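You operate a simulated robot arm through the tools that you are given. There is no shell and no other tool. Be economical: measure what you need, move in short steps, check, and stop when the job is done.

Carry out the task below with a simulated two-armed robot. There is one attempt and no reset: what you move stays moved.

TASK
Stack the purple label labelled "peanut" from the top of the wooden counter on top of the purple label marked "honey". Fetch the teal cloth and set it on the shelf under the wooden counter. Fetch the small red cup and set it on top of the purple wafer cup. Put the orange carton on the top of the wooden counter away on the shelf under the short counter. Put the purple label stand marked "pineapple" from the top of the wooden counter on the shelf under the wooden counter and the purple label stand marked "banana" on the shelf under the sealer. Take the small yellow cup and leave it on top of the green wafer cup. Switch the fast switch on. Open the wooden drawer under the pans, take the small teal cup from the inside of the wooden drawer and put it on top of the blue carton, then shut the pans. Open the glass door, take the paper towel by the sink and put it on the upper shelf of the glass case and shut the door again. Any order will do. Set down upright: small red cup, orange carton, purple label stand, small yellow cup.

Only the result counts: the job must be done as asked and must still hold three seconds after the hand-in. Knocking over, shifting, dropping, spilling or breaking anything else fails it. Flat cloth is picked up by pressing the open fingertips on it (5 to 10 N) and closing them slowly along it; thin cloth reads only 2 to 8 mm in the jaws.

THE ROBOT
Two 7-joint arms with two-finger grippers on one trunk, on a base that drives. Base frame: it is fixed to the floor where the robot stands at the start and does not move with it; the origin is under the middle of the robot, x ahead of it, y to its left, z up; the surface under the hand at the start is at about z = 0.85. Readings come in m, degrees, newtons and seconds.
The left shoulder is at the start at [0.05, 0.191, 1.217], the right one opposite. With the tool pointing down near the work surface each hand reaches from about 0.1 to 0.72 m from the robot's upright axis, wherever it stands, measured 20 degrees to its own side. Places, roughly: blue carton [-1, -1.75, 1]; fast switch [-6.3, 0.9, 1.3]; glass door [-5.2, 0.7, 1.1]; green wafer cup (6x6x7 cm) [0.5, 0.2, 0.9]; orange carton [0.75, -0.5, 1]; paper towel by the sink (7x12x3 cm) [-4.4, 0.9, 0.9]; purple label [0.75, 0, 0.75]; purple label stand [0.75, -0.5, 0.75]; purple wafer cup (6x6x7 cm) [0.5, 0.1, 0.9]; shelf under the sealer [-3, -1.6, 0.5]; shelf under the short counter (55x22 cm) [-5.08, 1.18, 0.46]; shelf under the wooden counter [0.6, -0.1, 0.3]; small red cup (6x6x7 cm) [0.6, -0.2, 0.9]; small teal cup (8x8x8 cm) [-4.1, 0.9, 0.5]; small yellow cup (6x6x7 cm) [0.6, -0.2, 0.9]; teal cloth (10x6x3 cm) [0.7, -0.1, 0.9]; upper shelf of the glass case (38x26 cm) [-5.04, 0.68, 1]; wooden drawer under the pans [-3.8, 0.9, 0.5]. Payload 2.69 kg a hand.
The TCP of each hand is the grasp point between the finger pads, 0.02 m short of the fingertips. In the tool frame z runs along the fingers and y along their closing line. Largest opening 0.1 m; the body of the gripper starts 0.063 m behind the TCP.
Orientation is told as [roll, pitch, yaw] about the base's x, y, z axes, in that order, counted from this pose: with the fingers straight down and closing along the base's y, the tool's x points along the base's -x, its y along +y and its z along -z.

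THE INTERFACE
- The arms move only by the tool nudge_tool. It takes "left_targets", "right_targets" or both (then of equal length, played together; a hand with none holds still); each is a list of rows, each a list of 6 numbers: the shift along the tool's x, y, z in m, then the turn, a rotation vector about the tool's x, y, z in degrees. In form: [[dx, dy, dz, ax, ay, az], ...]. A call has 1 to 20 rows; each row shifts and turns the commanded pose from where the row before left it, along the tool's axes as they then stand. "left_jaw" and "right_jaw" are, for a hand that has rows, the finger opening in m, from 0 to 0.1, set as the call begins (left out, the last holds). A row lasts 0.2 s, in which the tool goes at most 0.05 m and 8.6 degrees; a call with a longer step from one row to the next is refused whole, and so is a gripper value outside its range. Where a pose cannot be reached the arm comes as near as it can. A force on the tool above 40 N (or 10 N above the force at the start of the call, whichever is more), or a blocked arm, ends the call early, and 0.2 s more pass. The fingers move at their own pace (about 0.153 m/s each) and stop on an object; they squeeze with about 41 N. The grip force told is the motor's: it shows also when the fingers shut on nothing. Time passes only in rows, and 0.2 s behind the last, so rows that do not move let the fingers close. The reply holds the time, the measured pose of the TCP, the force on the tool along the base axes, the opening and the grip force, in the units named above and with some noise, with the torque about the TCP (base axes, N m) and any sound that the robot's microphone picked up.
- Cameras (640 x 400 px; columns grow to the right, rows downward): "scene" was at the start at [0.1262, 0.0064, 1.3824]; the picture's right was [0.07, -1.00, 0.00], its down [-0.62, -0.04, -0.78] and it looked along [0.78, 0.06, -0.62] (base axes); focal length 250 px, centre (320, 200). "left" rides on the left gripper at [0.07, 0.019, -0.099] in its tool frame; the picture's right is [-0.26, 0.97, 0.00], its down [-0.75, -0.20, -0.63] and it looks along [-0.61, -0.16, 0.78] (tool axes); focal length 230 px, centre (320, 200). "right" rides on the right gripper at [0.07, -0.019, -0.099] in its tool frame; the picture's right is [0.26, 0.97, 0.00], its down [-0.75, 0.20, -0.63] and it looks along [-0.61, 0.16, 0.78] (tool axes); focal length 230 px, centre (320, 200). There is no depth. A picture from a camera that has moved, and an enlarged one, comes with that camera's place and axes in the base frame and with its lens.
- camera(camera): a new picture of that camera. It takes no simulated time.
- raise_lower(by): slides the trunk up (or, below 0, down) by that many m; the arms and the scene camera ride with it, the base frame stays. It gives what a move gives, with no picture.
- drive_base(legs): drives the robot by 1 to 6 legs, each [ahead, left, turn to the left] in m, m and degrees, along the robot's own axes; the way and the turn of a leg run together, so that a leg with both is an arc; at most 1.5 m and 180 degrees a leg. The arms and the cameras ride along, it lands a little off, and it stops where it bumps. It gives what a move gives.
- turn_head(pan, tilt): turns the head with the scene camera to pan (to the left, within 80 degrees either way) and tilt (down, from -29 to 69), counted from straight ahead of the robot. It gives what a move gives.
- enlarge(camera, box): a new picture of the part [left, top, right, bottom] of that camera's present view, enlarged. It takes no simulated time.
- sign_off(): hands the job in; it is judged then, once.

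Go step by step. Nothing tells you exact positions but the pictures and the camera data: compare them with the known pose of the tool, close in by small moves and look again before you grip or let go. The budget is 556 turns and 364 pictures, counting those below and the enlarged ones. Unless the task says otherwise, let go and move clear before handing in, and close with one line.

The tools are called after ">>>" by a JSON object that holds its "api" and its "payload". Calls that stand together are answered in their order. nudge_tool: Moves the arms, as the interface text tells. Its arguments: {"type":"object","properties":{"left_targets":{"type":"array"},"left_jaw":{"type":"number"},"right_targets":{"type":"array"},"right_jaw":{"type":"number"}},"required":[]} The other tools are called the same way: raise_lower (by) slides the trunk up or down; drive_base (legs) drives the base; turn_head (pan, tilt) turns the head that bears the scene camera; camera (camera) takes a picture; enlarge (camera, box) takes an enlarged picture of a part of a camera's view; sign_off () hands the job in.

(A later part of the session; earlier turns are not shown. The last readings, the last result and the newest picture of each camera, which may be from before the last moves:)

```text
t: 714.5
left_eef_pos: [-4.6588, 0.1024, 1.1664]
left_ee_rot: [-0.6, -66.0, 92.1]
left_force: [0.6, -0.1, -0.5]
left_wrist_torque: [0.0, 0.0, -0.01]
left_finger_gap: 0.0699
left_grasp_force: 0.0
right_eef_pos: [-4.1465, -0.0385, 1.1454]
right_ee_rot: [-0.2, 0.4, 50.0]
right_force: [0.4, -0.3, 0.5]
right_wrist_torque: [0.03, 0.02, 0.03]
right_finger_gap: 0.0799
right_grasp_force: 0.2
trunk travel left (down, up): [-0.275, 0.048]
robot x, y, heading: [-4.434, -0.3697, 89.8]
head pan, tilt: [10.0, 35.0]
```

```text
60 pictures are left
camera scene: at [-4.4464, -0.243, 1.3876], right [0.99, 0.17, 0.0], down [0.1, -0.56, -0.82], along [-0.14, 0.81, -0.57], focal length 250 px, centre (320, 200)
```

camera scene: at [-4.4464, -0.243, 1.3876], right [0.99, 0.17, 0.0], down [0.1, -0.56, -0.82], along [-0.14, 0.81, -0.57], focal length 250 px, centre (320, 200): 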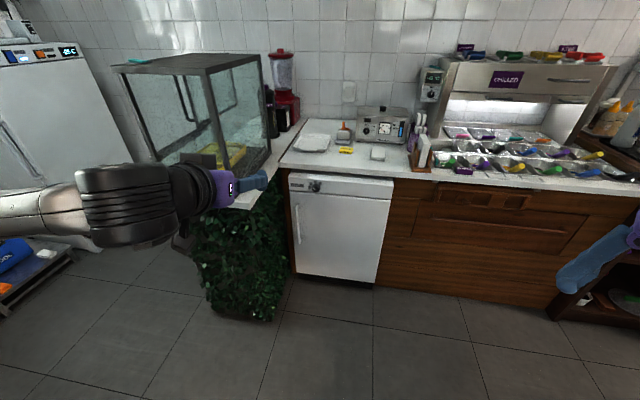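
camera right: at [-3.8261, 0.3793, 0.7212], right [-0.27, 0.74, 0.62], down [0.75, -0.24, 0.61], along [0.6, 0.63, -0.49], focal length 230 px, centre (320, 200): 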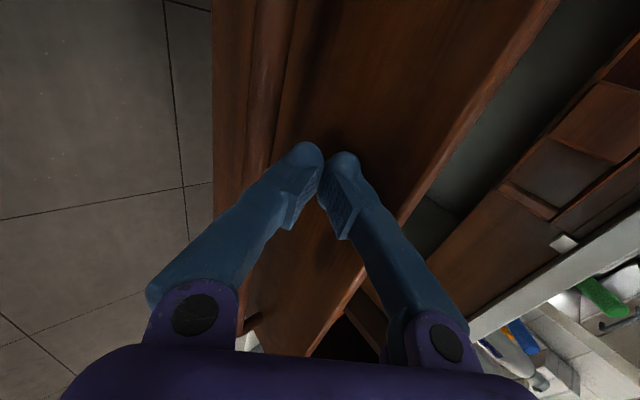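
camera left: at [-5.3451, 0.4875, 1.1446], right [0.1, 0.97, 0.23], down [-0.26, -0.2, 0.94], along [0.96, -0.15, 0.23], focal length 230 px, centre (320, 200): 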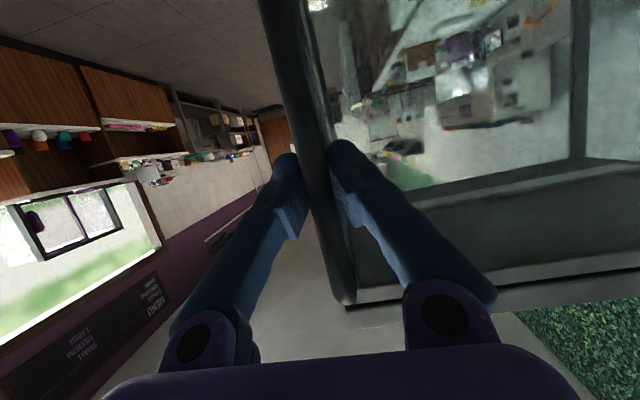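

The towel is at about [-4.365, 0.89]. I'll reduce the tilt to 45 degrees, lower the hand to about z 1.0, and drive up so it comes over the towel's front.

>>> {"api": "nudge_tool", "payload": {"left_targets": [[0, 0, 0, 0, 7, 0], [0, 0, 0, 0, 7, 0], [0, 0, 0, 0, 7, 0], [0.03, 0, 0.03, 0, 0, 0], [0.03, 0, 0.03, 0, 0, 0], [0.03, 0, 0.03, 0, 0, 0], [0.02, 0, 0.02, 0, 0, 0], [0, 0, 0, 0, 0, 0]], "left_jaw": 0.1}}

>>> {"api": "drive_base", "payload": {"legs": [[0.3, -0.28, 0.2], [0.3, 0, 0]]}}

>>> {"api": "camera", "payload": {"camera": "left"}}

>>> {"api": "camera", "payload": {"camera": "scene"}}

```text
t: 716.2
left_eef_pos: [-4.6557, 0.1007, 1.0096]
left_ee_rot: [-0.4, -45.0, 91.8]
left_force: [-0.5, -0.1, -0.7]
left_wrist_torque: [0.05, 0.01, 0.03]
left_finger_gap: 0.0999
left_grasp_force: 0.1
right_eef_pos: [-4.1482, -0.0369, 1.1458]
right_ee_rot: [-0.3, 0.3, 50.1]
right_force: [-0.1, 0.4, -0.2]
right_wrist_torque: [0.0, 0.0, 0.02]
right_finger_gap: 0.0801
right_grasp_force: 0.0
trunk travel left (down, up): [-0.275, 0.048]
robot x, y, heading: [-4.4306, -0.3702, 90.2]
head pan, tilt: [10.0, 35.0]
```

```text
t: 721.0
left_eef_pos: [-4.3826, 0.7022, 1.0088]
left_ee_rot: [-0.3, -45.0, 92.3]
left_force: [0.3, 0.4, -0.7]
left_wrist_torque: [0.0, 0.02, 0.0]
left_finger_gap: 0.0997
left_grasp_force: 0.0
right_eef_pos: [-3.8742, 0.5684, 1.1446]
right_ee_rot: [-0.3, 0.5, 50.6]
right_force: [-1.1, -1.3, 0.1]
right_wrist_torque: [-0.04, 0.01, 0.0]
right_finger_gap: 0.0797
right_grasp_force: 0.0
trunk travel left (down, up): [-0.275, 0.048]
robot x, y, heading: [-4.1557, 0.2349, 90.2]
head pan, tilt: [10.0, 35.0]
```

```text
59 pictures are left
camera left: at [-4.3983, 0.5822, 1.031], right [-0.97, 0.15, 0.18], down [0.19, 0.09, 0.98], along [0.13, 0.98, -0.12], focal length 230 px, centre (320, 200)
```

left: 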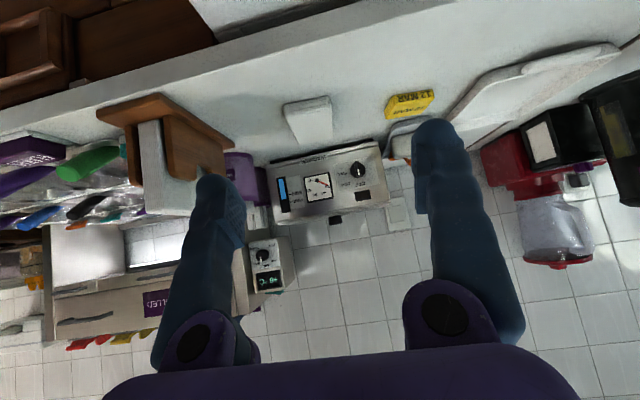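

```text
58 pictures are left
camera scene: at [-4.1708, 0.3606, 1.3874], right [0.98, 0.18, 0.0], down [0.1, -0.56, -0.82], along [-0.15, 0.81, -0.57], focal length 250 px, centre (320, 200)
```

scene: 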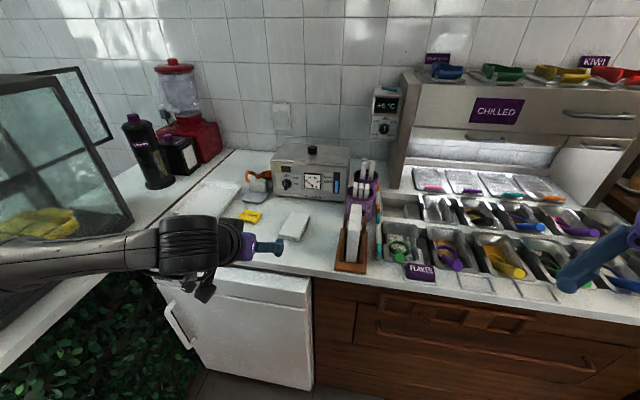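

The towel spans y 0.854 to 0.96 at x -4.36. I'll reach over it at z of about 0.95 and check.

>>> {"api": "nudge_tool", "payload": {"left_targets": [[-0.0195, -0.0045, 0.0365, 0, 0, 0], [-0.0195, -0.0045, 0.0365, 0, 0, 0], [-0.0195, -0.0045, 0.0365, 0, 0, 0], [-0.0195, -0.0045, 0.0365, 0, 0, 0], [-0.0195, -0.0045, 0.0365, 0, 0, 0], [0, 0, 0, 0, 0, 0]]}}

>>> {"api": "camera", "payload": {"camera": "left"}}

```text
t: 722.4
left_eef_pos: [-4.3668, 0.9, 0.9491]
left_ee_rot: [-0.3, -45.0, 92.2]
left_force: [-1.1, -0.6, 0.2]
left_wrist_torque: [-0.06, 0.01, 0.0]
left_finger_gap: 0.0999
left_grasp_force: 0.0
right_eef_pos: [-3.8741, 0.5689, 1.1452]
right_ee_rot: [-0.1, 0.5, 50.6]
right_force: [-0.2, 0.6, -0.5]
right_wrist_torque: [0.04, -0.03, -0.04]
right_finger_gap: 0.0797
right_grasp_force: 0.0
trunk travel left (down, up): [-0.275, 0.048]
robot x, y, heading: [-4.1538, 0.229, 90.6]
head pan, tilt: [10.0, 35.0]
```

```text
57 pictures are left
camera left: at [-4.3827, 0.7803, 0.9715], right [-0.97, 0.15, 0.18], down [0.19, 0.09, 0.98], along [0.13, 0.98, -0.12], focal length 230 px, centre (320, 200)
```

left: 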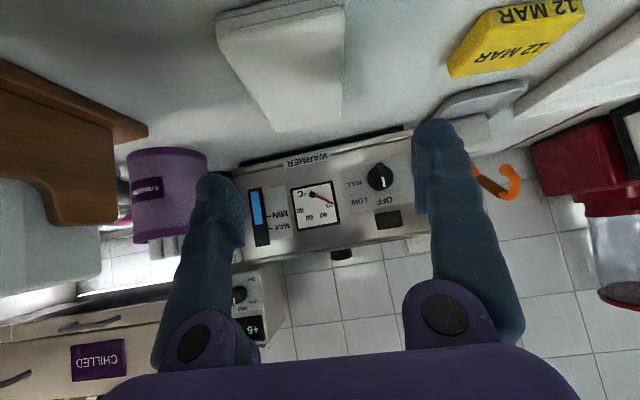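

The towel is centred at [-4.361, 0.928], turned about -7 degrees. I'll align the yaw, then lower over it.

>>> {"api": "nudge_tool", "payload": {"left_targets": [[0, 0, 0, 3.1, 0, 3.1], [0, 0, 0, 3.1, 0, 3.1], [0.0184, -0.003, 0.036, 0, 0, 0], [0.0184, -0.003, 0.036, 0, 0, 0], [0, 0, 0, 0, 0, 0]]}}

>>> {"api": "camera", "payload": {"camera": "left"}}

```text
t: 723.5
left_eef_pos: [-4.3571, 0.9255, 0.8723]
left_ee_rot: [-0.5, -45.0, 83.5]
left_force: [0.3, 0.3, 0.1]
left_wrist_torque: [-0.02, 0.0, 0.0]
left_finger_gap: 0.1001
left_grasp_force: 0.0
right_eef_pos: [-3.8722, 0.568, 1.1456]
right_ee_rot: [-0.2, 0.4, 50.7]
right_force: [-0.6, 0.5, -0.4]
right_wrist_torque: [-0.01, 0.02, 0.0]
right_finger_gap: 0.08
right_grasp_force: 0.2
trunk travel left (down, up): [-0.275, 0.048]
robot x, y, heading: [-4.1577, 0.2345, 90.4]
head pan, tilt: [10.0, 35.0]
```

```text
56 pictures are left
camera left: at [-4.3905, 0.8075, 0.8935], right [-0.94, 0.29, 0.18], down [0.2, 0.06, 0.98], along [0.28, 0.95, -0.12], focal length 230 px, centre (320, 200)
```

left: 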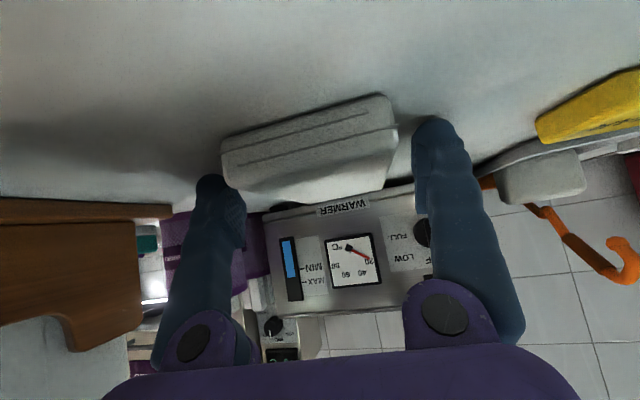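

The towel lies between the fingers. I'll close and lift.

>>> {"api": "nudge_tool", "payload": {"left_targets": [[0, 0, 0, 0, 0, 0], [0, 0, 0, 0, 0, 0], [0, 0, 0, 0, 0, 0], [-0.021, 0, -0.021, 0, 0, 0], [-0.03, 0, -0.03, 0, 0, 0], [-0.03, 0, -0.03, 0, 0, 0], [-0.03, 0, -0.03, 0, 0, 0], [0, 0, 0, 0, 0, 0]], "left_jaw": 0.0}}

>>> {"api": "camera", "payload": {"camera": "left"}}

```text
t: 725.4
left_eef_pos: [-4.3586, 0.9253, 1.03]
left_ee_rot: [-0.4, -44.9, 83.5]
left_force: [-0.6, -0.3, -1.3]
left_wrist_torque: [0.01, 0.01, 0.04]
left_finger_gap: 0.0662
left_grasp_force: 41.0
right_eef_pos: [-3.8736, 0.568, 1.1453]
right_ee_rot: [-0.2, 0.5, 50.6]
right_force: [0.2, 0.8, -0.3]
right_wrist_torque: [0.01, 0.0, -0.03]
right_finger_gap: 0.08
right_grasp_force: 0.2
trunk travel left (down, up): [-0.275, 0.048]
robot x, y, heading: [-4.1512, 0.2333, 90.5]
head pan, tilt: [10.0, 35.0]
```

```text
55 pictures are left
camera left: at [-4.3922, 0.8072, 1.0506], right [-0.94, 0.29, 0.18], down [0.21, 0.06, 0.98], along [0.28, 0.95, -0.12], focal length 230 px, centre (320, 200)
```

left: 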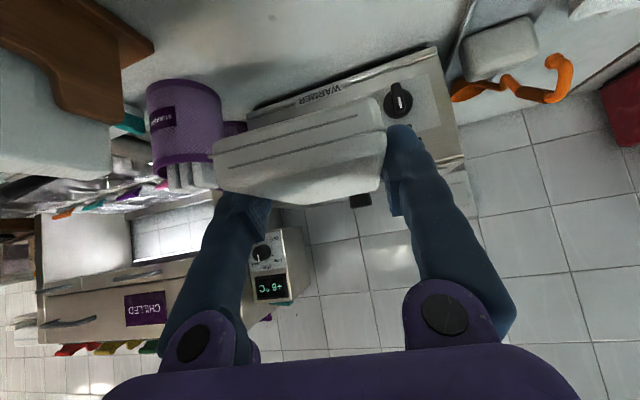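

The towel is held. I'll back away, turn to heading 0 and return to the case in the same way as before.

>>> {"api": "drive_base", "payload": {"legs": [[-0.62, 0, 0], [0, 0, -90.5], [-1.2, 0, 0], [-0.5, 0, 0]]}}

>>> {"api": "nudge_tool", "payload": {"left_targets": [[-0.025, 0, -0.025, -2.6, 0, -2.6], [-0.025, 0, -0.025, -2.6, 0, -2.6], [0, 0, 0, 0, 0, 0]]}}

>>> {"api": "drive_base", "payload": {"legs": [[0, 0.45, 0], [0, 0.4, 0]]}}

>>> {"api": "turn_head", "payload": {"pan": 5, "tilt": 20}}

>>> {"api": "camera", "payload": {"camera": "scene"}}

>>> {"api": "camera", "payload": {"camera": "left"}}

```text
t: 741.0
left_eef_pos: [-5.1591, -0.2145, 1.0289]
left_ee_rot: [-0.3, -45.2, -5.4]
left_force: [0.4, 0.1, 0.4]
left_wrist_torque: [0.01, 0.03, -0.02]
left_finger_gap: 0.0664
left_grasp_force: 40.6
right_eef_pos: [-5.5069, -0.7052, 1.1458]
right_ee_rot: [-0.3, 0.4, -38.4]
right_force: [0.1, 0.1, 0.9]
right_wrist_torque: [0.0, -0.03, 0.04]
right_finger_gap: 0.0799
right_grasp_force: 0.1
trunk travel left (down, up): [-0.275, 0.048]
robot x, y, heading: [-5.8501, -0.4295, 1.4]
head pan, tilt: [10.0, 35.0]
```

```text
t: 741.8
left_eef_pos: [-5.1601, -0.2143, 1.1004]
left_ee_rot: [-0.3, -45.0, 1.9]
left_force: [-0.6, 0.5, 0.3]
left_wrist_torque: [0.01, 0.0, -0.01]
left_finger_gap: 0.0661
left_grasp_force: 41.3
right_eef_pos: [-5.5054, -0.704, 1.146]
right_ee_rot: [-0.3, 0.5, -38.4]
right_force: [0.6, 0.2, -0.5]
right_wrist_torque: [0.0, 0.02, -0.02]
right_finger_gap: 0.08
right_grasp_force: 0.1
trunk travel left (down, up): [-0.275, 0.048]
robot x, y, heading: [-5.8452, -0.4324, 1.4]
head pan, tilt: [10.0, 35.0]
```

```text
t: 748.2
left_eef_pos: [-5.181, 0.4128, 1.1019]
left_ee_rot: [-1.8, -45.2, 0.9]
left_force: [1.0, -5.6, -0.3]
left_wrist_torque: [-0.01, -0.02, -0.2]
left_finger_gap: 0.0662
left_grasp_force: 40.5
right_eef_pos: [-5.5229, -0.0595, 1.1455]
right_ee_rot: [-0.2, 0.5, -38.2]
right_force: [-0.2, 0.5, -0.4]
right_wrist_torque: [-0.03, 0.03, 0.03]
right_finger_gap: 0.0802
right_grasp_force: 0.0
trunk travel left (down, up): [-0.275, 0.048]
robot x, y, heading: [-5.8626, 0.2175, 1.6]
head pan, tilt: [10.0, 35.0]
stopped in leg 2: the force on the tool passed its limit at 52 N (the readings are from after the stop); the commanded pose is now the measured one
```

```text
t: 749.0
left_eef_pos: [-5.1818, 0.4139, 1.1026]
left_ee_rot: [-1.6, -45.2, 0.9]
left_force: [2.2, -9.9, 1.6]
left_wrist_torque: [0.04, -0.02, -0.3]
left_finger_gap: 0.0659
left_grasp_force: 41.2
right_eef_pos: [-5.5234, -0.0617, 1.1448]
right_ee_rot: [-0.2, 0.5, -38.2]
right_force: [0.4, -0.1, -0.3]
right_wrist_torque: [-0.01, 0.02, 0.01]
right_finger_gap: 0.0801
right_grasp_force: 0.1
trunk travel left (down, up): [-0.275, 0.048]
robot x, y, heading: [-5.8651, 0.2152, 2.0]
head pan, tilt: [5.0, 20.0]
```

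```text
54 pictures are left
camera scene: at [-5.7311, 0.2248, 1.4113], right [0.11, -0.99, 0.0], down [-0.34, -0.04, -0.94], along [0.93, 0.11, -0.34], focal length 250 px, centre (320, 200)
```

scene: 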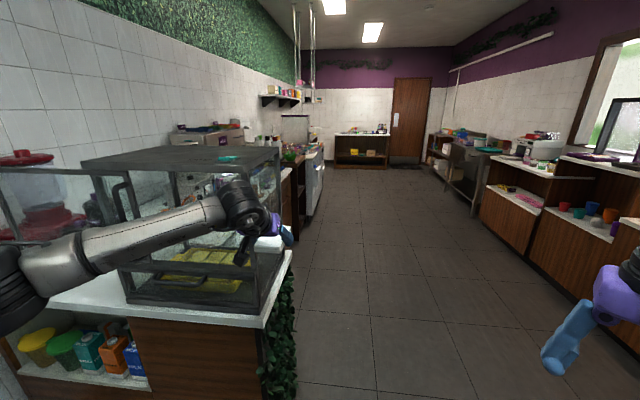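

```text
53 pictures are left
camera left: at [-5.3017, 0.4324, 1.1226], right [0.19, 0.97, 0.16], down [0.08, -0.18, 0.98], along [0.98, -0.17, -0.11], focal length 230 px, centre (320, 200)
```

left: 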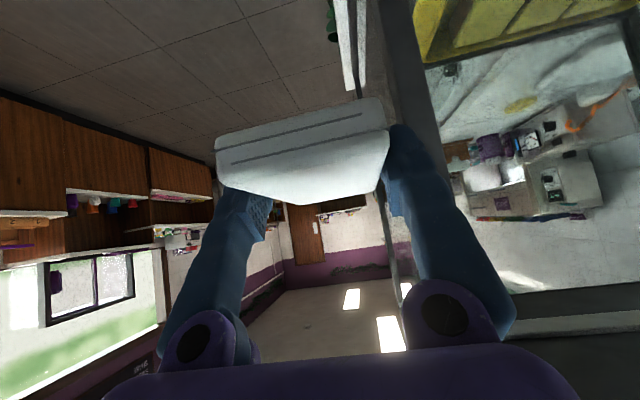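

The hand was too far forward and touched the case's corner post. I'll move right, retract the arm 0.22, and then come in again.

>>> {"api": "drive_base", "payload": {"legs": [[0, -0.08, -1.8]]}}

>>> {"api": "nudge_tool", "payload": {"left_targets": [[0.0311, 0, -0.0311, 0, 0, 0], [0.0311, 0, -0.0311, 0, 0, 0], [0.0311, 0, -0.0311, 0, 0, 0], [0.0311, 0, -0.0311, 0, 0, 0], [0.0311, 0, -0.0311, 0, 0, 0], [0, 0, 0, 0, 0, 0]]}}

>>> {"api": "drive_base", "payload": {"legs": [[0, 0.28, 0]]}}

>>> {"api": "camera", "payload": {"camera": "scene"}}

>>> {"api": "camera", "payload": {"camera": "left"}}

```text
t: 750.4
left_eef_pos: [-5.175, 0.3141, 1.1012]
left_ee_rot: [-1.6, -45.2, -0.8]
left_force: [-0.2, -0.5, 0.4]
left_wrist_torque: [0.01, 0.03, 0.02]
left_finger_gap: 0.0659
left_grasp_force: 41.1
right_eef_pos: [-5.5307, -0.1505, 1.1449]
right_ee_rot: [-0.2, 0.4, -40.1]
right_force: [0.4, 0.0, -0.3]
right_wrist_torque: [-0.01, -0.01, -0.01]
right_finger_gap: 0.0799
right_grasp_force: 0.0
trunk travel left (down, up): [-0.275, 0.048]
robot x, y, heading: [-5.8633, 0.1317, -0.2]
head pan, tilt: [5.0, 20.0]
```

```text
t: 751.8
left_eef_pos: [-5.396, 0.3244, 1.0992]
left_ee_rot: [-1.6, -45.2, -0.7]
left_force: [-0.3, 0.1, -0.2]
left_wrist_torque: [0.0, 0.01, 0.03]
left_finger_gap: 0.066
left_grasp_force: 40.8
right_eef_pos: [-5.5308, -0.1491, 1.1445]
right_ee_rot: [-0.2, 0.6, -40.1]
right_force: [-0.6, 0.4, 0.3]
right_wrist_torque: [0.01, 0.0, 0.02]
right_finger_gap: 0.0802
right_grasp_force: 0.1
trunk travel left (down, up): [-0.275, 0.048]
robot x, y, heading: [-5.8594, 0.1358, 0.1]
head pan, tilt: [5.0, 20.0]
```

```text
t: 754.8
left_eef_pos: [-5.3935, 0.6042, 1.0991]
left_ee_rot: [-1.6, -45.2, -0.9]
left_force: [-0.4, 0.3, -0.5]
left_wrist_torque: [0.01, 0.0, -0.01]
left_finger_gap: 0.066
left_grasp_force: 41.5
right_eef_pos: [-5.5308, 0.1316, 1.1455]
right_ee_rot: [-0.2, 0.5, -40.2]
right_force: [0.5, 0.3, 1.0]
right_wrist_torque: [-0.01, -0.02, 0.01]
right_finger_gap: 0.0802
right_grasp_force: 0.0
trunk travel left (down, up): [-0.275, 0.048]
robot x, y, heading: [-5.8611, 0.4125, -0.7]
head pan, tilt: [5.0, 20.0]
```

```text
52 pictures are left
camera scene: at [-5.7285, 0.4244, 1.4113], right [0.08, -1.0, 0.0], down [-0.34, -0.03, -0.94], along [0.94, 0.08, -0.34], focal length 250 px, centre (320, 200)
```

scene: 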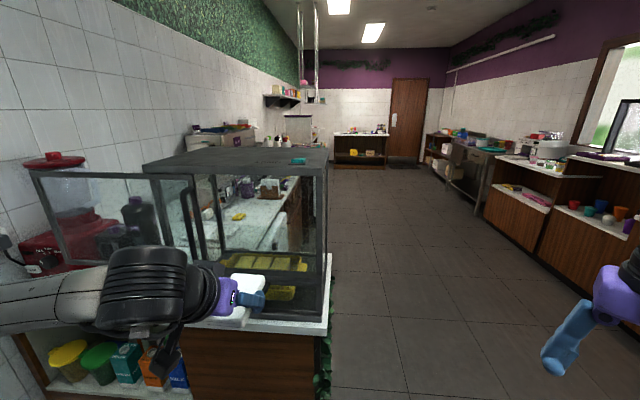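

```text
51 pictures are left
camera left: at [-5.5134, 0.6267, 1.1206], right [0.22, 0.96, 0.16], down [0.08, -0.18, 0.98], along [0.97, -0.2, -0.11], focal length 230 px, centre (320, 200)
```

left: 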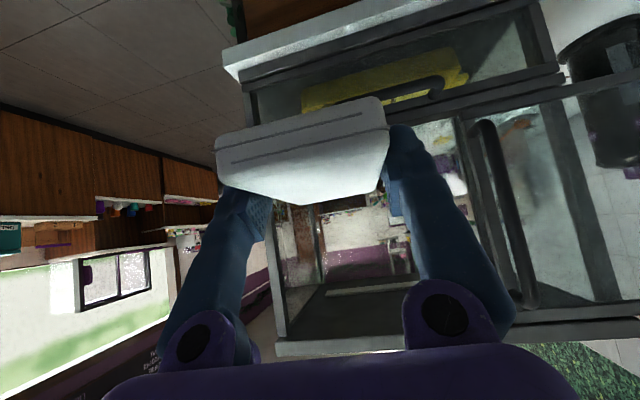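

The opening spans y 0.48 to 0.745, its sill is at z of about 1.02, and the towel is centred on it. I'll drive in 0.2 and look.

>>> {"api": "drive_base", "payload": {"legs": [[0.2, 0.005, 0.7]]}}

>>> {"api": "camera", "payload": {"camera": "left"}}

>>> {"api": "camera", "payload": {"camera": "scene"}}

```text
t: 756.4
left_eef_pos: [-5.1956, 0.6166, 1.0991]
left_ee_rot: [-1.5, -45.2, -0.1]
left_force: [0.0, -0.8, -1.1]
left_wrist_torque: [0.03, 0.01, 0.0]
left_finger_gap: 0.0664
left_grasp_force: 40.9
right_eef_pos: [-5.3252, 0.1411, 1.1449]
right_ee_rot: [-0.3, 0.6, -39.3]
right_force: [0.7, -1.0, -0.3]
right_wrist_torque: [-0.03, -0.01, -0.02]
right_finger_gap: 0.0798
right_grasp_force: 0.1
trunk travel left (down, up): [-0.275, 0.048]
robot x, y, heading: [-5.6618, 0.4225, 0.7]
head pan, tilt: [5.0, 20.0]
```

```text
50 pictures are left
camera left: at [-5.3163, 0.6369, 1.1205], right [0.2, 0.97, 0.16], down [0.08, -0.18, 0.98], along [0.98, -0.19, -0.11], focal length 230 px, centre (320, 200)
```

left: 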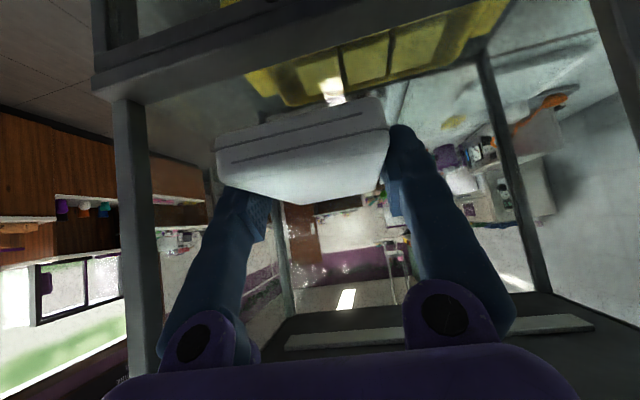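

```text
49 pictures are left
camera scene: at [-5.528, 0.4313, 1.4113], right [0.1, -1.0, 0.0], down [-0.34, -0.03, -0.94], along [0.94, 0.09, -0.34], focal length 250 px, centre (320, 200)
```

scene: 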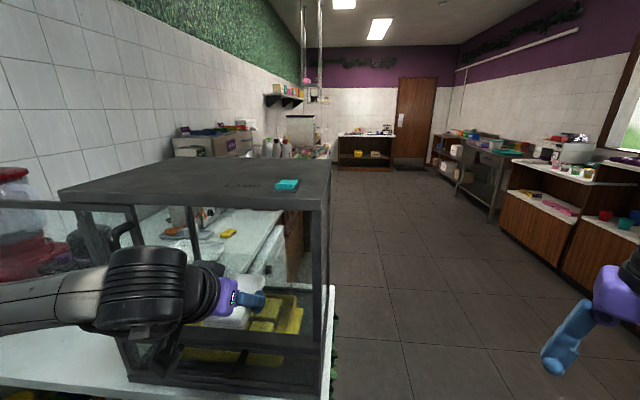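

Clear on all sides. I'll reach in another 9 cm with the arm.

>>> {"api": "nudge_tool", "payload": {"left_targets": [[-0.0212, 0, 0.0212, 0, 0, 0], [-0.0212, 0, 0.0212, 0, 0, 0], [-0.0212, 0, 0.0212, 0, 0, 0], [0, 0, 0, 0, 0, 0]]}}

>>> {"api": "nudge_tool", "payload": {"left_targets": [[0.011, 0, 0.011, 0, 0, 0], [0.007, 0, 0.007, 0, 0, 0], [0, 0, 0, 0, 0, 0]]}}

>>> {"api": "camera", "payload": {"camera": "left"}}

```text
t: 757.4
left_eef_pos: [-5.1073, 0.6135, 1.1005]
left_ee_rot: [-1.6, -45.2, 0.0]
left_force: [-0.2, -0.6, -0.8]
left_wrist_torque: [-0.02, 0.0, 0.02]
left_finger_gap: 0.0662
left_grasp_force: 41.1
right_eef_pos: [-5.3264, 0.1411, 1.1459]
right_ee_rot: [-0.1, 0.4, -39.3]
right_force: [-0.6, -0.3, 0.3]
right_wrist_torque: [0.03, -0.02, -0.03]
right_finger_gap: 0.08
right_grasp_force: 0.1
trunk travel left (down, up): [-0.275, 0.048]
robot x, y, heading: [-5.6629, 0.4235, 0.6]
head pan, tilt: [5.0, 20.0]
```

```text
t: 758.2
left_eef_pos: [-5.1078, 0.6141, 1.0735]
left_ee_rot: [-1.6, -45.2, -0.1]
left_force: [1.2, -0.9, 0.7]
left_wrist_torque: [0.01, 0.03, -0.02]
left_finger_gap: 0.0661
left_grasp_force: 41.0
right_eef_pos: [-5.3264, 0.1405, 1.1446]
right_ee_rot: [-0.2, 0.5, -39.3]
right_force: [-0.5, -0.1, 0.7]
right_wrist_torque: [-0.01, 0.01, 0.0]
right_finger_gap: 0.0799
right_grasp_force: 0.0
trunk travel left (down, up): [-0.275, 0.048]
robot x, y, heading: [-5.6648, 0.4226, 0.1]
head pan, tilt: [5.0, 20.0]
```

```text
48 pictures are left
camera left: at [-5.2273, 0.6352, 1.0951], right [0.2, 0.97, 0.16], down [0.08, -0.18, 0.98], along [0.98, -0.19, -0.11], focal length 230 px, centre (320, 200)
```

left: 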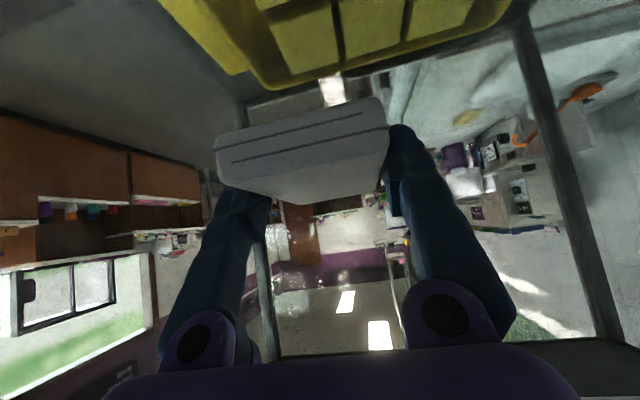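

The tray triangulates to z of about 0.92, well below, so the clear upper shelf should be met near z 1.02. I'll lower slowly and feel for it.

>>> {"api": "nudge_tool", "payload": {"left_targets": [[0.0028, 0, 0.0028, 0, 0, 0], [0.0028, 0, 0.0028, 0, 0, 0], [0.0028, 0, 0.0028, 0, 0, 0], [0, 0, 0, 0, 0, 0]]}}

>>> {"api": "nudge_tool", "payload": {"left_targets": [[0.0028, 0, 0.0028, 0, 0, 0], [0.0028, 0, 0.0028, 0, 0, 0], [0, 0, 0, 0, 0, 0]]}}

>>> {"api": "nudge_tool", "payload": {"left_targets": [[0.0028, 0, 0.0028, 0, 0, 0], [0.0028, 0, 0.0028, 0, 0, 0], [0, 0, 0, 0, 0, 0]]}}

```text
t: 759.2
left_eef_pos: [-5.1066, 0.6125, 1.0621]
left_ee_rot: [-1.7, -45.2, -0.1]
left_force: [-0.1, 0.3, -0.2]
left_wrist_torque: [-0.02, 0.02, 0.0]
left_finger_gap: 0.066
left_grasp_force: 40.9
right_eef_pos: [-5.3267, 0.1418, 1.1453]
right_ee_rot: [-0.2, 0.5, -39.3]
right_force: [-0.1, -0.2, 0.1]
right_wrist_torque: [-0.03, -0.02, 0.0]
right_finger_gap: 0.0799
right_grasp_force: 0.1
trunk travel left (down, up): [-0.275, 0.048]
robot x, y, heading: [-5.6608, 0.4233, 0.7]
head pan, tilt: [5.0, 20.0]
```

```text
t: 760.0
left_eef_pos: [-5.1075, 0.6137, 1.053]
left_ee_rot: [-1.6, -45.1, 0.0]
left_force: [-1.1, -0.3, 0.1]
left_wrist_torque: [0.0, -0.01, 0.01]
left_finger_gap: 0.0659
left_grasp_force: 41.2
right_eef_pos: [-5.3267, 0.1409, 1.1455]
right_ee_rot: [-0.2, 0.6, -39.4]
right_force: [0.4, 0.0, -0.5]
right_wrist_torque: [0.0, -0.01, 0.0]
right_finger_gap: 0.08
right_grasp_force: 0.1
trunk travel left (down, up): [-0.275, 0.048]
robot x, y, heading: [-5.6612, 0.4219, 0.3]
head pan, tilt: [5.0, 20.0]
```

```text
t: 760.8
left_eef_pos: [-5.1075, 0.612, 1.0468]
left_ee_rot: [-1.5, -45.2, -0.1]
left_force: [1.0, -0.2, 0.0]
left_wrist_torque: [0.0, 0.04, 0.0]
left_finger_gap: 0.0664
left_grasp_force: 41.0
right_eef_pos: [-5.3272, 0.1411, 1.146]
right_ee_rot: [-0.3, 0.5, -39.2]
right_force: [-0.5, 0.8, 0.3]
right_wrist_torque: [-0.04, 0.04, 0.03]
right_finger_gap: 0.0803
right_grasp_force: 0.1
trunk travel left (down, up): [-0.275, 0.048]
robot x, y, heading: [-5.6627, 0.4178, 0.9]
head pan, tilt: [5.0, 20.0]
```

>>> {"api": "nudge_tool", "payload": {"left_targets": [[0.0028, 0, 0.0028, 0, 0, 0], [0.0021, 0, 0.0021, 0, 0, 0], [0, 0, 0, 0, 0, 0]]}}

>>> {"api": "camera", "payload": {"camera": "left"}}

>>> {"api": "enlarge", "payload": {"camera": "scene", "box": [100, 220, 340, 400]}}

```text
t: 761.6
left_eef_pos: [-5.1077, 0.6124, 1.0404]
left_ee_rot: [-1.6, -45.1, -0.2]
left_force: [-0.7, -0.1, 0.1]
left_wrist_torque: [0.01, 0.02, -0.02]
left_finger_gap: 0.0663
left_grasp_force: 40.5
right_eef_pos: [-5.3252, 0.1424, 1.1455]
right_ee_rot: [-0.2, 0.6, -39.2]
right_force: [0.0, 0.5, -0.3]
right_wrist_torque: [-0.01, 0.0, 0.0]
right_finger_gap: 0.0799
right_grasp_force: 0.1
trunk travel left (down, up): [-0.275, 0.048]
robot x, y, heading: [-5.6593, 0.4215, 0.5]
head pan, tilt: [5.0, 20.0]
```

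```text
47 pictures are left
camera left: at [-5.2271, 0.6333, 1.0611], right [0.2, 0.97, 0.16], down [0.08, -0.18, 0.98], along [0.98, -0.19, -0.11], focal length 230 px, centre (320, 200)
```

left: 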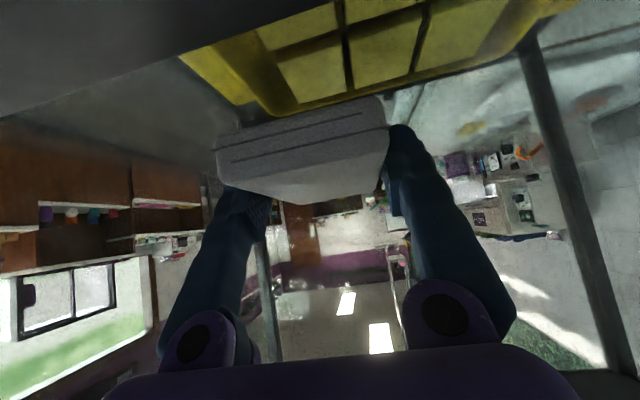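

```text
2.22 times, centred on (220, 310) of scene
camera zoom: at [-5.5287, 0.4313, 1.4113], right [0.1, -1.0, 0.0], down [-0.34, -0.03, -0.94], along [0.94, 0.09, -0.34], focal length 556 px, centre (542, -44)
```

zoom: 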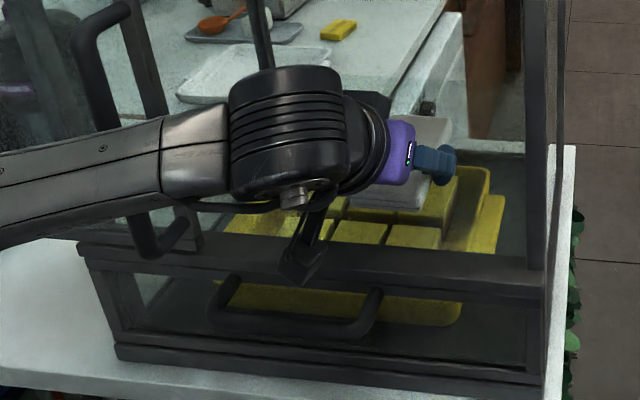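

No contact yet, and the wrist camera is close to the front bar. I'll move 6 cm deeper, to the shelf's middle, so the camera clears the bar, then continue lowering.

>>> {"api": "nudge_tool", "payload": {"left_targets": [[-0.003, 0, -0.003, 0, 0, 0], [-0.0212, 0, 0.0212, 0, 0, 0], [-0.0212, 0, 0.0212, 0, 0, 0], [0, 0, 0, 0, 0, 0]]}}

>>> {"api": "nudge_tool", "payload": {"left_targets": [[0.0028, 0, 0.0028, 0, 0, 0], [0.0028, 0, 0.0028, 0, 0, 0], [0, 0, 0, 0, 0, 0]]}}

>>> {"api": "nudge_tool", "payload": {"left_targets": [[0.0028, 0, 0.0028, 0, 0, 0], [0.0028, 0, 0.0028, 0, 0, 0], [0, 0, 0, 0, 0, 0]]}}

```text
t: 762.6
left_eef_pos: [-5.0477, 0.6124, 1.0437]
left_ee_rot: [-1.7, -45.2, 0.0]
left_force: [0.0, -0.9, 0.7]
left_wrist_torque: [-0.01, 0.0, 0.03]
left_finger_gap: 0.066
left_grasp_force: 41.2
right_eef_pos: [-5.3271, 0.1416, 1.146]
right_ee_rot: [-0.2, 0.5, -39.3]
right_force: [0.7, 0.9, 0.6]
right_wrist_torque: [0.01, -0.02, 0.0]
right_finger_gap: 0.0801
right_grasp_force: 0.0
trunk travel left (down, up): [-0.275, 0.048]
robot x, y, heading: [-5.6624, 0.422, 0.6]
head pan, tilt: [5.0, 20.0]
```

```text
t: 763.4
left_eef_pos: [-5.0449, 0.6115, 1.0356]
left_ee_rot: [-1.6, -45.1, -0.1]
left_force: [-0.4, 0.0, -0.2]
left_wrist_torque: [0.02, 0.02, 0.03]
left_finger_gap: 0.0663
left_grasp_force: 40.6
right_eef_pos: [-5.3266, 0.1407, 1.1453]
right_ee_rot: [-0.2, 0.6, -39.4]
right_force: [0.5, -0.6, -0.1]
right_wrist_torque: [0.04, -0.03, 0.01]
right_finger_gap: 0.08
right_grasp_force: 0.1
trunk travel left (down, up): [-0.275, 0.048]
robot x, y, heading: [-5.6608, 0.4217, 0.4]
head pan, tilt: [5.0, 20.0]
```

```text
t: 764.2
left_eef_pos: [-5.0459, 0.6112, 1.0275]
left_ee_rot: [-1.6, -45.1, -0.2]
left_force: [0.4, 0.2, -0.5]
left_wrist_torque: [0.05, -0.04, 0.01]
left_finger_gap: 0.0662
left_grasp_force: 40.7
right_eef_pos: [-5.326, 0.1412, 1.1458]
right_ee_rot: [-0.2, 0.4, -39.4]
right_force: [-0.8, -0.8, 0.7]
right_wrist_torque: [0.01, 0.0, 0.0]
right_finger_gap: 0.0801
right_grasp_force: 0.0
trunk travel left (down, up): [-0.275, 0.048]
robot x, y, heading: [-5.6662, 0.4213, 0.3]
head pan, tilt: [5.0, 20.0]
```

>>> {"api": "nudge_tool", "payload": {"left_targets": [[0.0028, 0, 0.0028, 0, 0, 0], [0.0028, 0, 0.0028, 0, 0, 0], [0, 0, 0, 0, 0, 0]]}}

>>> {"api": "camera", "payload": {"camera": "left"}}

>>> {"api": "enlarge", "payload": {"camera": "scene", "box": [100, 220, 340, 400]}}

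```text
t: 765.0
left_eef_pos: [-5.0468, 0.6113, 1.0229]
left_ee_rot: [-1.6, -45.6, -0.1]
left_force: [0.5, 1.4, 15.1]
left_wrist_torque: [0.35, 0.59, -0.05]
left_finger_gap: 0.0664
left_grasp_force: 41.1
right_eef_pos: [-5.3264, 0.1402, 1.1455]
right_ee_rot: [-0.2, 0.4, -39.3]
right_force: [-0.4, -0.3, 0.3]
right_wrist_torque: [0.03, -0.01, 0.03]
right_finger_gap: 0.0802
right_grasp_force: 0.0
trunk travel left (down, up): [-0.275, 0.048]
robot x, y, heading: [-5.6598, 0.4242, 0.7]
head pan, tilt: [5.0, 20.0]
```

```text
45 pictures are left
camera left: at [-5.1665, 0.632, 1.044], right [0.2, 0.97, 0.16], down [0.07, -0.18, 0.98], along [0.98, -0.19, -0.11], focal length 230 px, centre (320, 200)
```

left: 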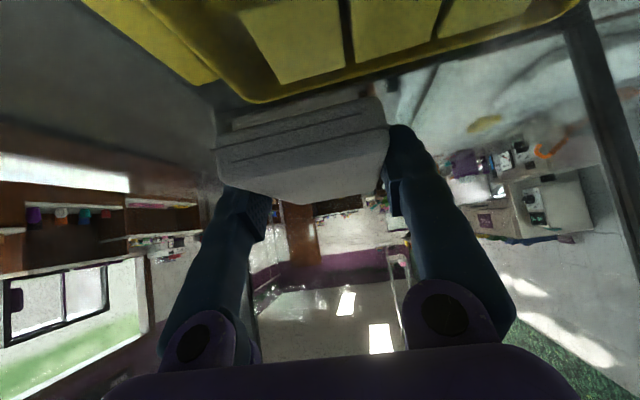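

```text
2.22 times, centred on (220, 310) of scene
camera zoom: at [-5.5302, 0.4309, 1.4118], right [0.1, -1.0, 0.0], down [-0.34, -0.03, -0.94], along [0.94, 0.09, -0.34], focal length 556 px, centre (542, -44)
```

zoom: 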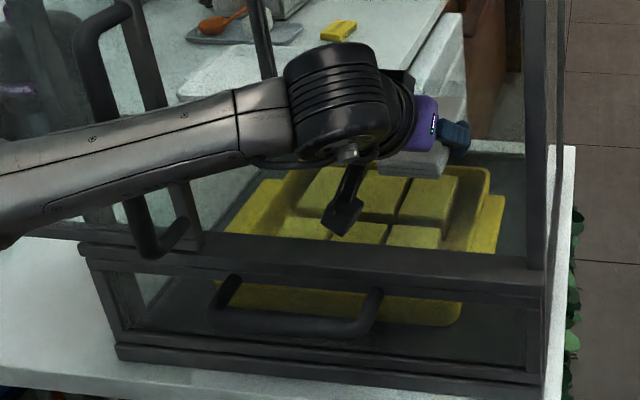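

Contact at 15 N, and a faint reflection under the towel shows the clear shelf. I'll release and look.

>>> {"api": "nudge_tool", "payload": {"left_targets": [[0, 0, 0, 0, 0, 0], [0, 0, 0, 0, 0, 0], [0, 0, 0, 0, 0, 0]], "left_jaw": 0.09}}

>>> {"api": "camera", "payload": {"camera": "left"}}

```text
t: 765.8
left_eef_pos: [-5.0468, 0.6101, 1.0214]
left_ee_rot: [-1.5, -45.4, -0.2]
left_force: [-1.8, -9.2, 9.4]
left_wrist_torque: [0.29, -0.02, 0.03]
left_finger_gap: 0.0847
left_grasp_force: 0.1
right_eef_pos: [-5.3274, 0.1397, 1.1453]
right_ee_rot: [0.0, 0.5, -39.3]
right_force: [0.3, -0.1, -0.9]
right_wrist_torque: [-0.01, 0.02, 0.01]
right_finger_gap: 0.0801
right_grasp_force: 0.1
trunk travel left (down, up): [-0.275, 0.048]
robot x, y, heading: [-5.6629, 0.4235, 0.5]
head pan, tilt: [5.0, 20.0]
```

```text
43 pictures are left
camera left: at [-5.1673, 0.6308, 1.0424], right [0.2, 0.97, 0.17], down [0.08, -0.18, 0.98], along [0.98, -0.19, -0.11], focal length 230 px, centre (320, 200)
```

left: 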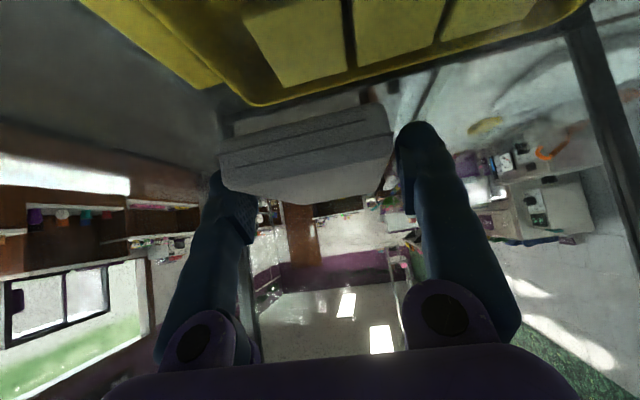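

Released. I'll rise 3 cm, then withdraw straight back.

>>> {"api": "nudge_tool", "payload": {"left_targets": [[-0.0106, 0, -0.0106, 0, 0, 0], [-0.0106, 0, -0.0106, 0, 0, 0], [0, 0, 0, 0, 0, 0]]}}

>>> {"api": "camera", "payload": {"camera": "left"}}

```text
t: 766.6
left_eef_pos: [-5.0456, 0.6113, 1.0501]
left_ee_rot: [-1.7, -45.1, -0.1]
left_force: [-0.2, -0.1, -0.9]
left_wrist_torque: [-0.01, 0.01, -0.01]
left_finger_gap: 0.0899
left_grasp_force: 0.0
right_eef_pos: [-5.3269, 0.1415, 1.1465]
right_ee_rot: [-0.2, 0.4, -39.3]
right_force: [0.2, -1.2, -0.5]
right_wrist_torque: [0.0, 0.01, 0.04]
right_finger_gap: 0.0798
right_grasp_force: 0.0
trunk travel left (down, up): [-0.275, 0.048]
robot x, y, heading: [-5.6616, 0.4194, 0.4]
head pan, tilt: [5.0, 20.0]
```

```text
42 pictures are left
camera left: at [-5.1671, 0.632, 1.0712], right [0.2, 0.97, 0.16], down [0.08, -0.18, 0.98], along [0.98, -0.18, -0.11], focal length 230 px, centre (320, 200)
```

left: 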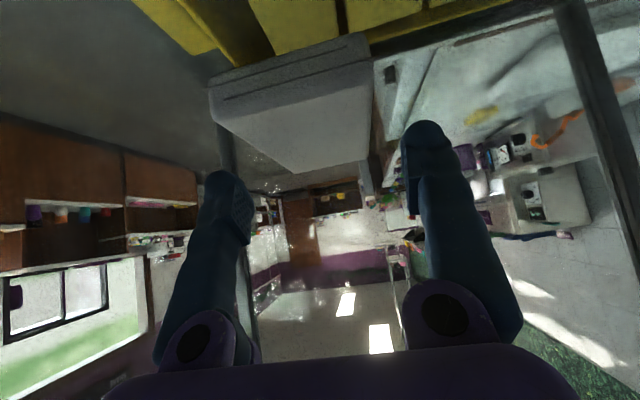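

The towel lies on the clear shelf. I'll withdraw along the tool axis, then straight back.

>>> {"api": "nudge_tool", "payload": {"left_targets": [[0, 0, -0.03, 0, 0, 0], [0, 0, -0.03, 0, 0, 0], [0.0212, 0, -0.0212, 0, 0, 0], [0.0212, 0, -0.0212, 0, 0, 0], [0.0212, 0, -0.0212, 0, 0, 0], [0, 0, 0, 0, 0, 0]]}}

>>> {"api": "drive_base", "payload": {"legs": [[-0.2, 0, 0]]}}

>>> {"api": "camera", "payload": {"camera": "scene"}}

>>> {"api": "camera", "payload": {"camera": "left"}}

```text
t: 768.0
left_eef_pos: [-5.1789, 0.6154, 1.0915]
left_ee_rot: [-1.6, -45.1, 0.0]
left_force: [0.4, 0.7, 0.1]
left_wrist_torque: [0.03, -0.01, 0.01]
left_finger_gap: 0.0898
left_grasp_force: 0.1
right_eef_pos: [-5.3251, 0.1408, 1.1457]
right_ee_rot: [-0.2, 0.5, -39.3]
right_force: [-0.3, -0.8, 0.1]
right_wrist_torque: [-0.01, -0.02, 0.01]
right_finger_gap: 0.0802
right_grasp_force: 0.1
trunk travel left (down, up): [-0.275, 0.048]
robot x, y, heading: [-5.6647, 0.4227, 0.5]
head pan, tilt: [5.0, 20.0]
```

```text
t: 769.6
left_eef_pos: [-5.3793, 0.6152, 1.0933]
left_ee_rot: [-1.6, -45.2, 0.1]
left_force: [-0.5, -0.7, -0.1]
left_wrist_torque: [0.0, 0.04, 0.01]
left_finger_gap: 0.0899
left_grasp_force: 0.0
right_eef_pos: [-5.5273, 0.1395, 1.1463]
right_ee_rot: [-0.2, 0.4, -39.2]
right_force: [-0.3, -0.2, -0.5]
right_wrist_torque: [0.03, 0.0, -0.01]
right_finger_gap: 0.08
right_grasp_force: 0.1
trunk travel left (down, up): [-0.275, 0.048]
robot x, y, heading: [-5.8588, 0.4174, 0.4]
head pan, tilt: [5.0, 20.0]
```

```text
41 pictures are left
camera scene: at [-5.7294, 0.4297, 1.4114], right [0.1, -1.0, 0.0], down [-0.34, -0.03, -0.94], along [0.94, 0.09, -0.34], focal length 250 px, centre (320, 200)
```

scene: 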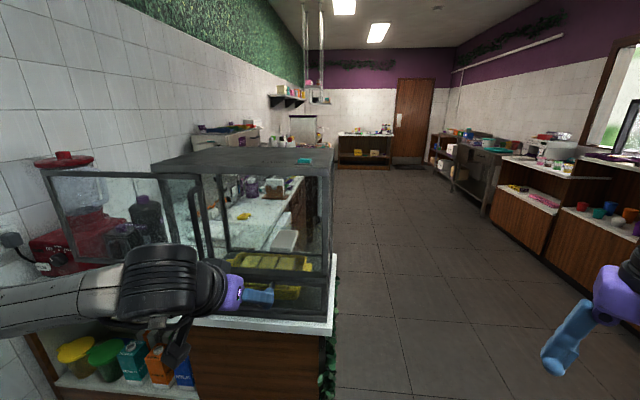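

```text
40 pictures are left
camera left: at [-5.5001, 0.6347, 1.1132], right [0.2, 0.97, 0.16], down [0.08, -0.18, 0.98], along [0.98, -0.18, -0.11], focal length 230 px, centre (320, 200)
```

left: 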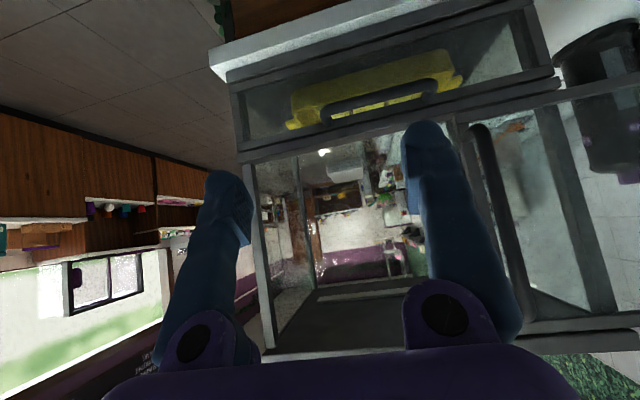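

The towel is visible on the shelf. Now I'll close the door: regrip the handle, which stood at TCP [-5.2245, 0.772, 1.167] with tilt 66.

>>> {"api": "nudge_tool", "payload": {"left_targets": [[0, 0, 0, 0, -7, 0], [0, 0, 0, 0, -7, 0], [0, 0, 0, 0, -6.9, 0], [-0.0169, 0.0392, -0.0075, 0, 0, 0], [-0.0169, 0.0392, -0.0075, 0, 0, 0], [-0.0169, 0.0392, -0.0075, 0, 0, 0], [-0.0169, 0.0392, -0.0075, 0, 0, 0], [0, 0, 0, 0, 0, 0]], "left_jaw": 0.07}}

>>> {"api": "camera", "payload": {"camera": "left"}}

```text
t: 771.4
left_eef_pos: [-5.3792, 0.7677, 1.1627]
left_ee_rot: [-2.7, -66.0, 1.3]
left_force: [0.2, 0.5, 0.4]
left_wrist_torque: [-0.02, 0.0, -0.01]
left_finger_gap: 0.0702
left_grasp_force: 0.1
left hand out of reach, approached as far as the arm can: row 3
right_eef_pos: [-5.5258, 0.1392, 1.1445]
right_ee_rot: [-0.1, 0.5, -39.3]
right_force: [-0.1, -0.6, -0.3]
right_wrist_torque: [-0.01, 0.03, 0.03]
right_finger_gap: 0.0799
right_grasp_force: 0.1
trunk travel left (down, up): [-0.275, 0.048]
robot x, y, heading: [-5.862, 0.4185, 0.6]
head pan, tilt: [5.0, 20.0]
```

```text
39 pictures are left
camera left: at [-5.4974, 0.7889, 1.1395], right [0.13, 0.97, 0.22], down [-0.27, -0.18, 0.95], along [0.95, -0.18, 0.24], focal length 230 px, centre (320, 200)
```

left: 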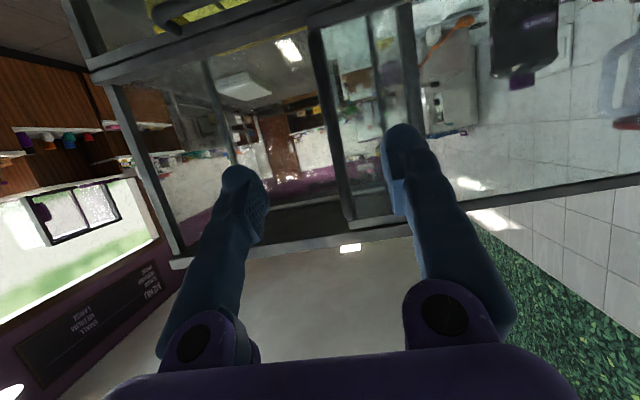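

The bar is at y 0.771, in line with the hand. I'll drive forward 0.154, close on it, and slide right.

>>> {"api": "drive_base", "payload": {"legs": [[0.153, 0.001, 0]]}}

>>> {"api": "nudge_tool", "payload": {"left_targets": [[0, 0, 0, 0, 0, 0], [0, 0, 0, 0, 0, 0], [0, 0, 0, 0, 0, 0]], "left_jaw": 0.0}}

>>> {"api": "camera", "payload": {"camera": "left"}}

```text
t: 772.8
left_eef_pos: [-5.2246, 0.7717, 1.162]
left_ee_rot: [-2.8, -66.0, 1.4]
left_force: [-0.3, 0.5, 0.3]
left_wrist_torque: [0.02, 0.0, 0.0]
left_finger_gap: 0.0699
left_grasp_force: 0.1
right_eef_pos: [-5.3718, 0.144, 1.1453]
right_ee_rot: [-0.2, 0.5, -39.2]
right_force: [0.1, 0.7, -0.3]
right_wrist_torque: [0.02, 0.0, 0.02]
right_finger_gap: 0.0799
right_grasp_force: 0.0
trunk travel left (down, up): [-0.275, 0.048]
robot x, y, heading: [-5.7085, 0.4218, 0.5]
head pan, tilt: [5.0, 20.0]
```

```text
t: 773.6
left_eef_pos: [-5.2245, 0.7712, 1.1614]
left_ee_rot: [-2.7, -66.0, 1.3]
left_force: [4.5, -4.3, -0.8]
left_wrist_torque: [-0.05, -0.09, -0.05]
left_finger_gap: 0.0065
left_grasp_force: 34.4
right_eef_pos: [-5.3718, 0.142, 1.1447]
right_ee_rot: [-0.2, 0.5, -39.2]
right_force: [0.0, 0.7, -0.1]
right_wrist_torque: [-0.01, -0.01, 0.01]
right_finger_gap: 0.08
right_grasp_force: 0.1
trunk travel left (down, up): [-0.275, 0.048]
robot x, y, heading: [-5.7065, 0.4224, 0.6]
head pan, tilt: [5.0, 20.0]
```

```text
38 pictures are left
camera left: at [-5.3439, 0.7909, 1.1394], right [0.12, 0.97, 0.22], down [-0.27, -0.18, 0.95], along [0.95, -0.18, 0.24], focal length 230 px, centre (320, 200)
```

left: 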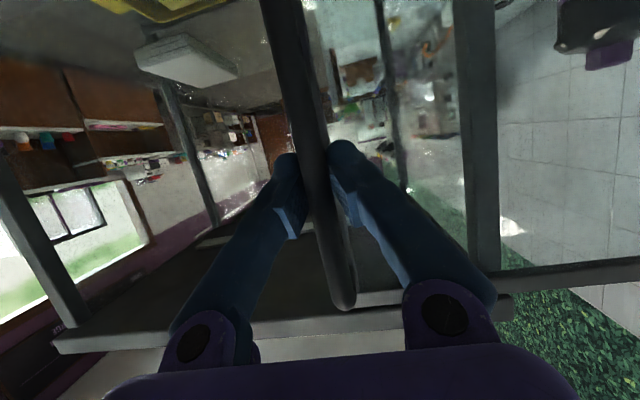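

The handle is gripped again, and the towel is visible flat on the shelf. I'll slide the door shut by strafing right.

>>> {"api": "drive_base", "payload": {"legs": [[0, -0.15, 0]]}}

>>> {"api": "drive_base", "payload": {"legs": [[0, -0.13, 0]]}}

>>> {"api": "drive_base", "payload": {"legs": [[0, -0.03, 0]]}}

>>> {"api": "camera", "payload": {"camera": "scene"}}

```text
t: 775.6
left_eef_pos: [-5.2242, 0.6196, 1.1619]
left_ee_rot: [-2.9, -66.0, 1.5]
left_force: [-0.7, -1.5, -0.9]
left_wrist_torque: [-0.1, -0.2, 0.02]
left_finger_gap: 0.006
left_grasp_force: 34.2
right_eef_pos: [-5.3718, -0.0091, 1.1457]
right_ee_rot: [-0.1, 0.5, -39.2]
right_force: [0.0, 1.0, -0.3]
right_wrist_torque: [0.01, 0.01, 0.01]
right_finger_gap: 0.0802
right_grasp_force: 0.1
trunk travel left (down, up): [-0.275, 0.048]
robot x, y, heading: [-5.7058, 0.273, 0.4]
head pan, tilt: [5.0, 20.0]
```

```text
t: 777.4
left_eef_pos: [-5.2233, 0.4922, 1.1624]
left_ee_rot: [-3.0, -66.0, 1.6]
left_force: [-2.3, -1.4, -0.4]
left_wrist_torque: [-0.09, -0.14, -0.01]
left_finger_gap: 0.0057
left_grasp_force: 34.3
right_eef_pos: [-5.3692, -0.1351, 1.1455]
right_ee_rot: [-0.2, 0.6, -39.0]
right_force: [0.4, -0.3, -0.2]
right_wrist_torque: [-0.02, -0.02, 0.01]
right_finger_gap: 0.0802
right_grasp_force: 0.0
trunk travel left (down, up): [-0.275, 0.048]
robot x, y, heading: [-5.7092, 0.1426, 0.7]
head pan, tilt: [5.0, 20.0]
```

```text
t: 778.3
left_eef_pos: [-5.223, 0.4699, 1.1619]
left_ee_rot: [-3.0, -66.1, 2.3]
left_force: [-1.0, 35.0, 8.2]
left_wrist_torque: [0.39, -0.31, -0.11]
left_finger_gap: 0.006
left_grasp_force: 33.9
right_eef_pos: [-5.3687, -0.1616, 1.1478]
right_ee_rot: [-0.3, 0.4, -39.1]
right_force: [-0.1, -0.6, -0.1]
right_wrist_torque: [0.0, -0.01, 0.02]
right_finger_gap: 0.0801
right_grasp_force: 0.1
trunk travel left (down, up): [-0.275, 0.048]
robot x, y, heading: [-5.7086, 0.1134, 0.5]
head pan, tilt: [5.0, 20.0]
```

```text
37 pictures are left
camera scene: at [-5.5729, 0.1281, 1.4115], right [0.1, -1.0, 0.0], down [-0.34, -0.04, -0.94], along [0.94, 0.09, -0.34], focal length 250 px, centre (320, 200)
```

scene: 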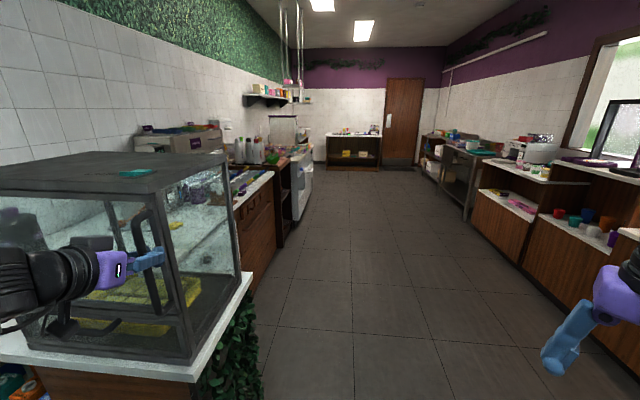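

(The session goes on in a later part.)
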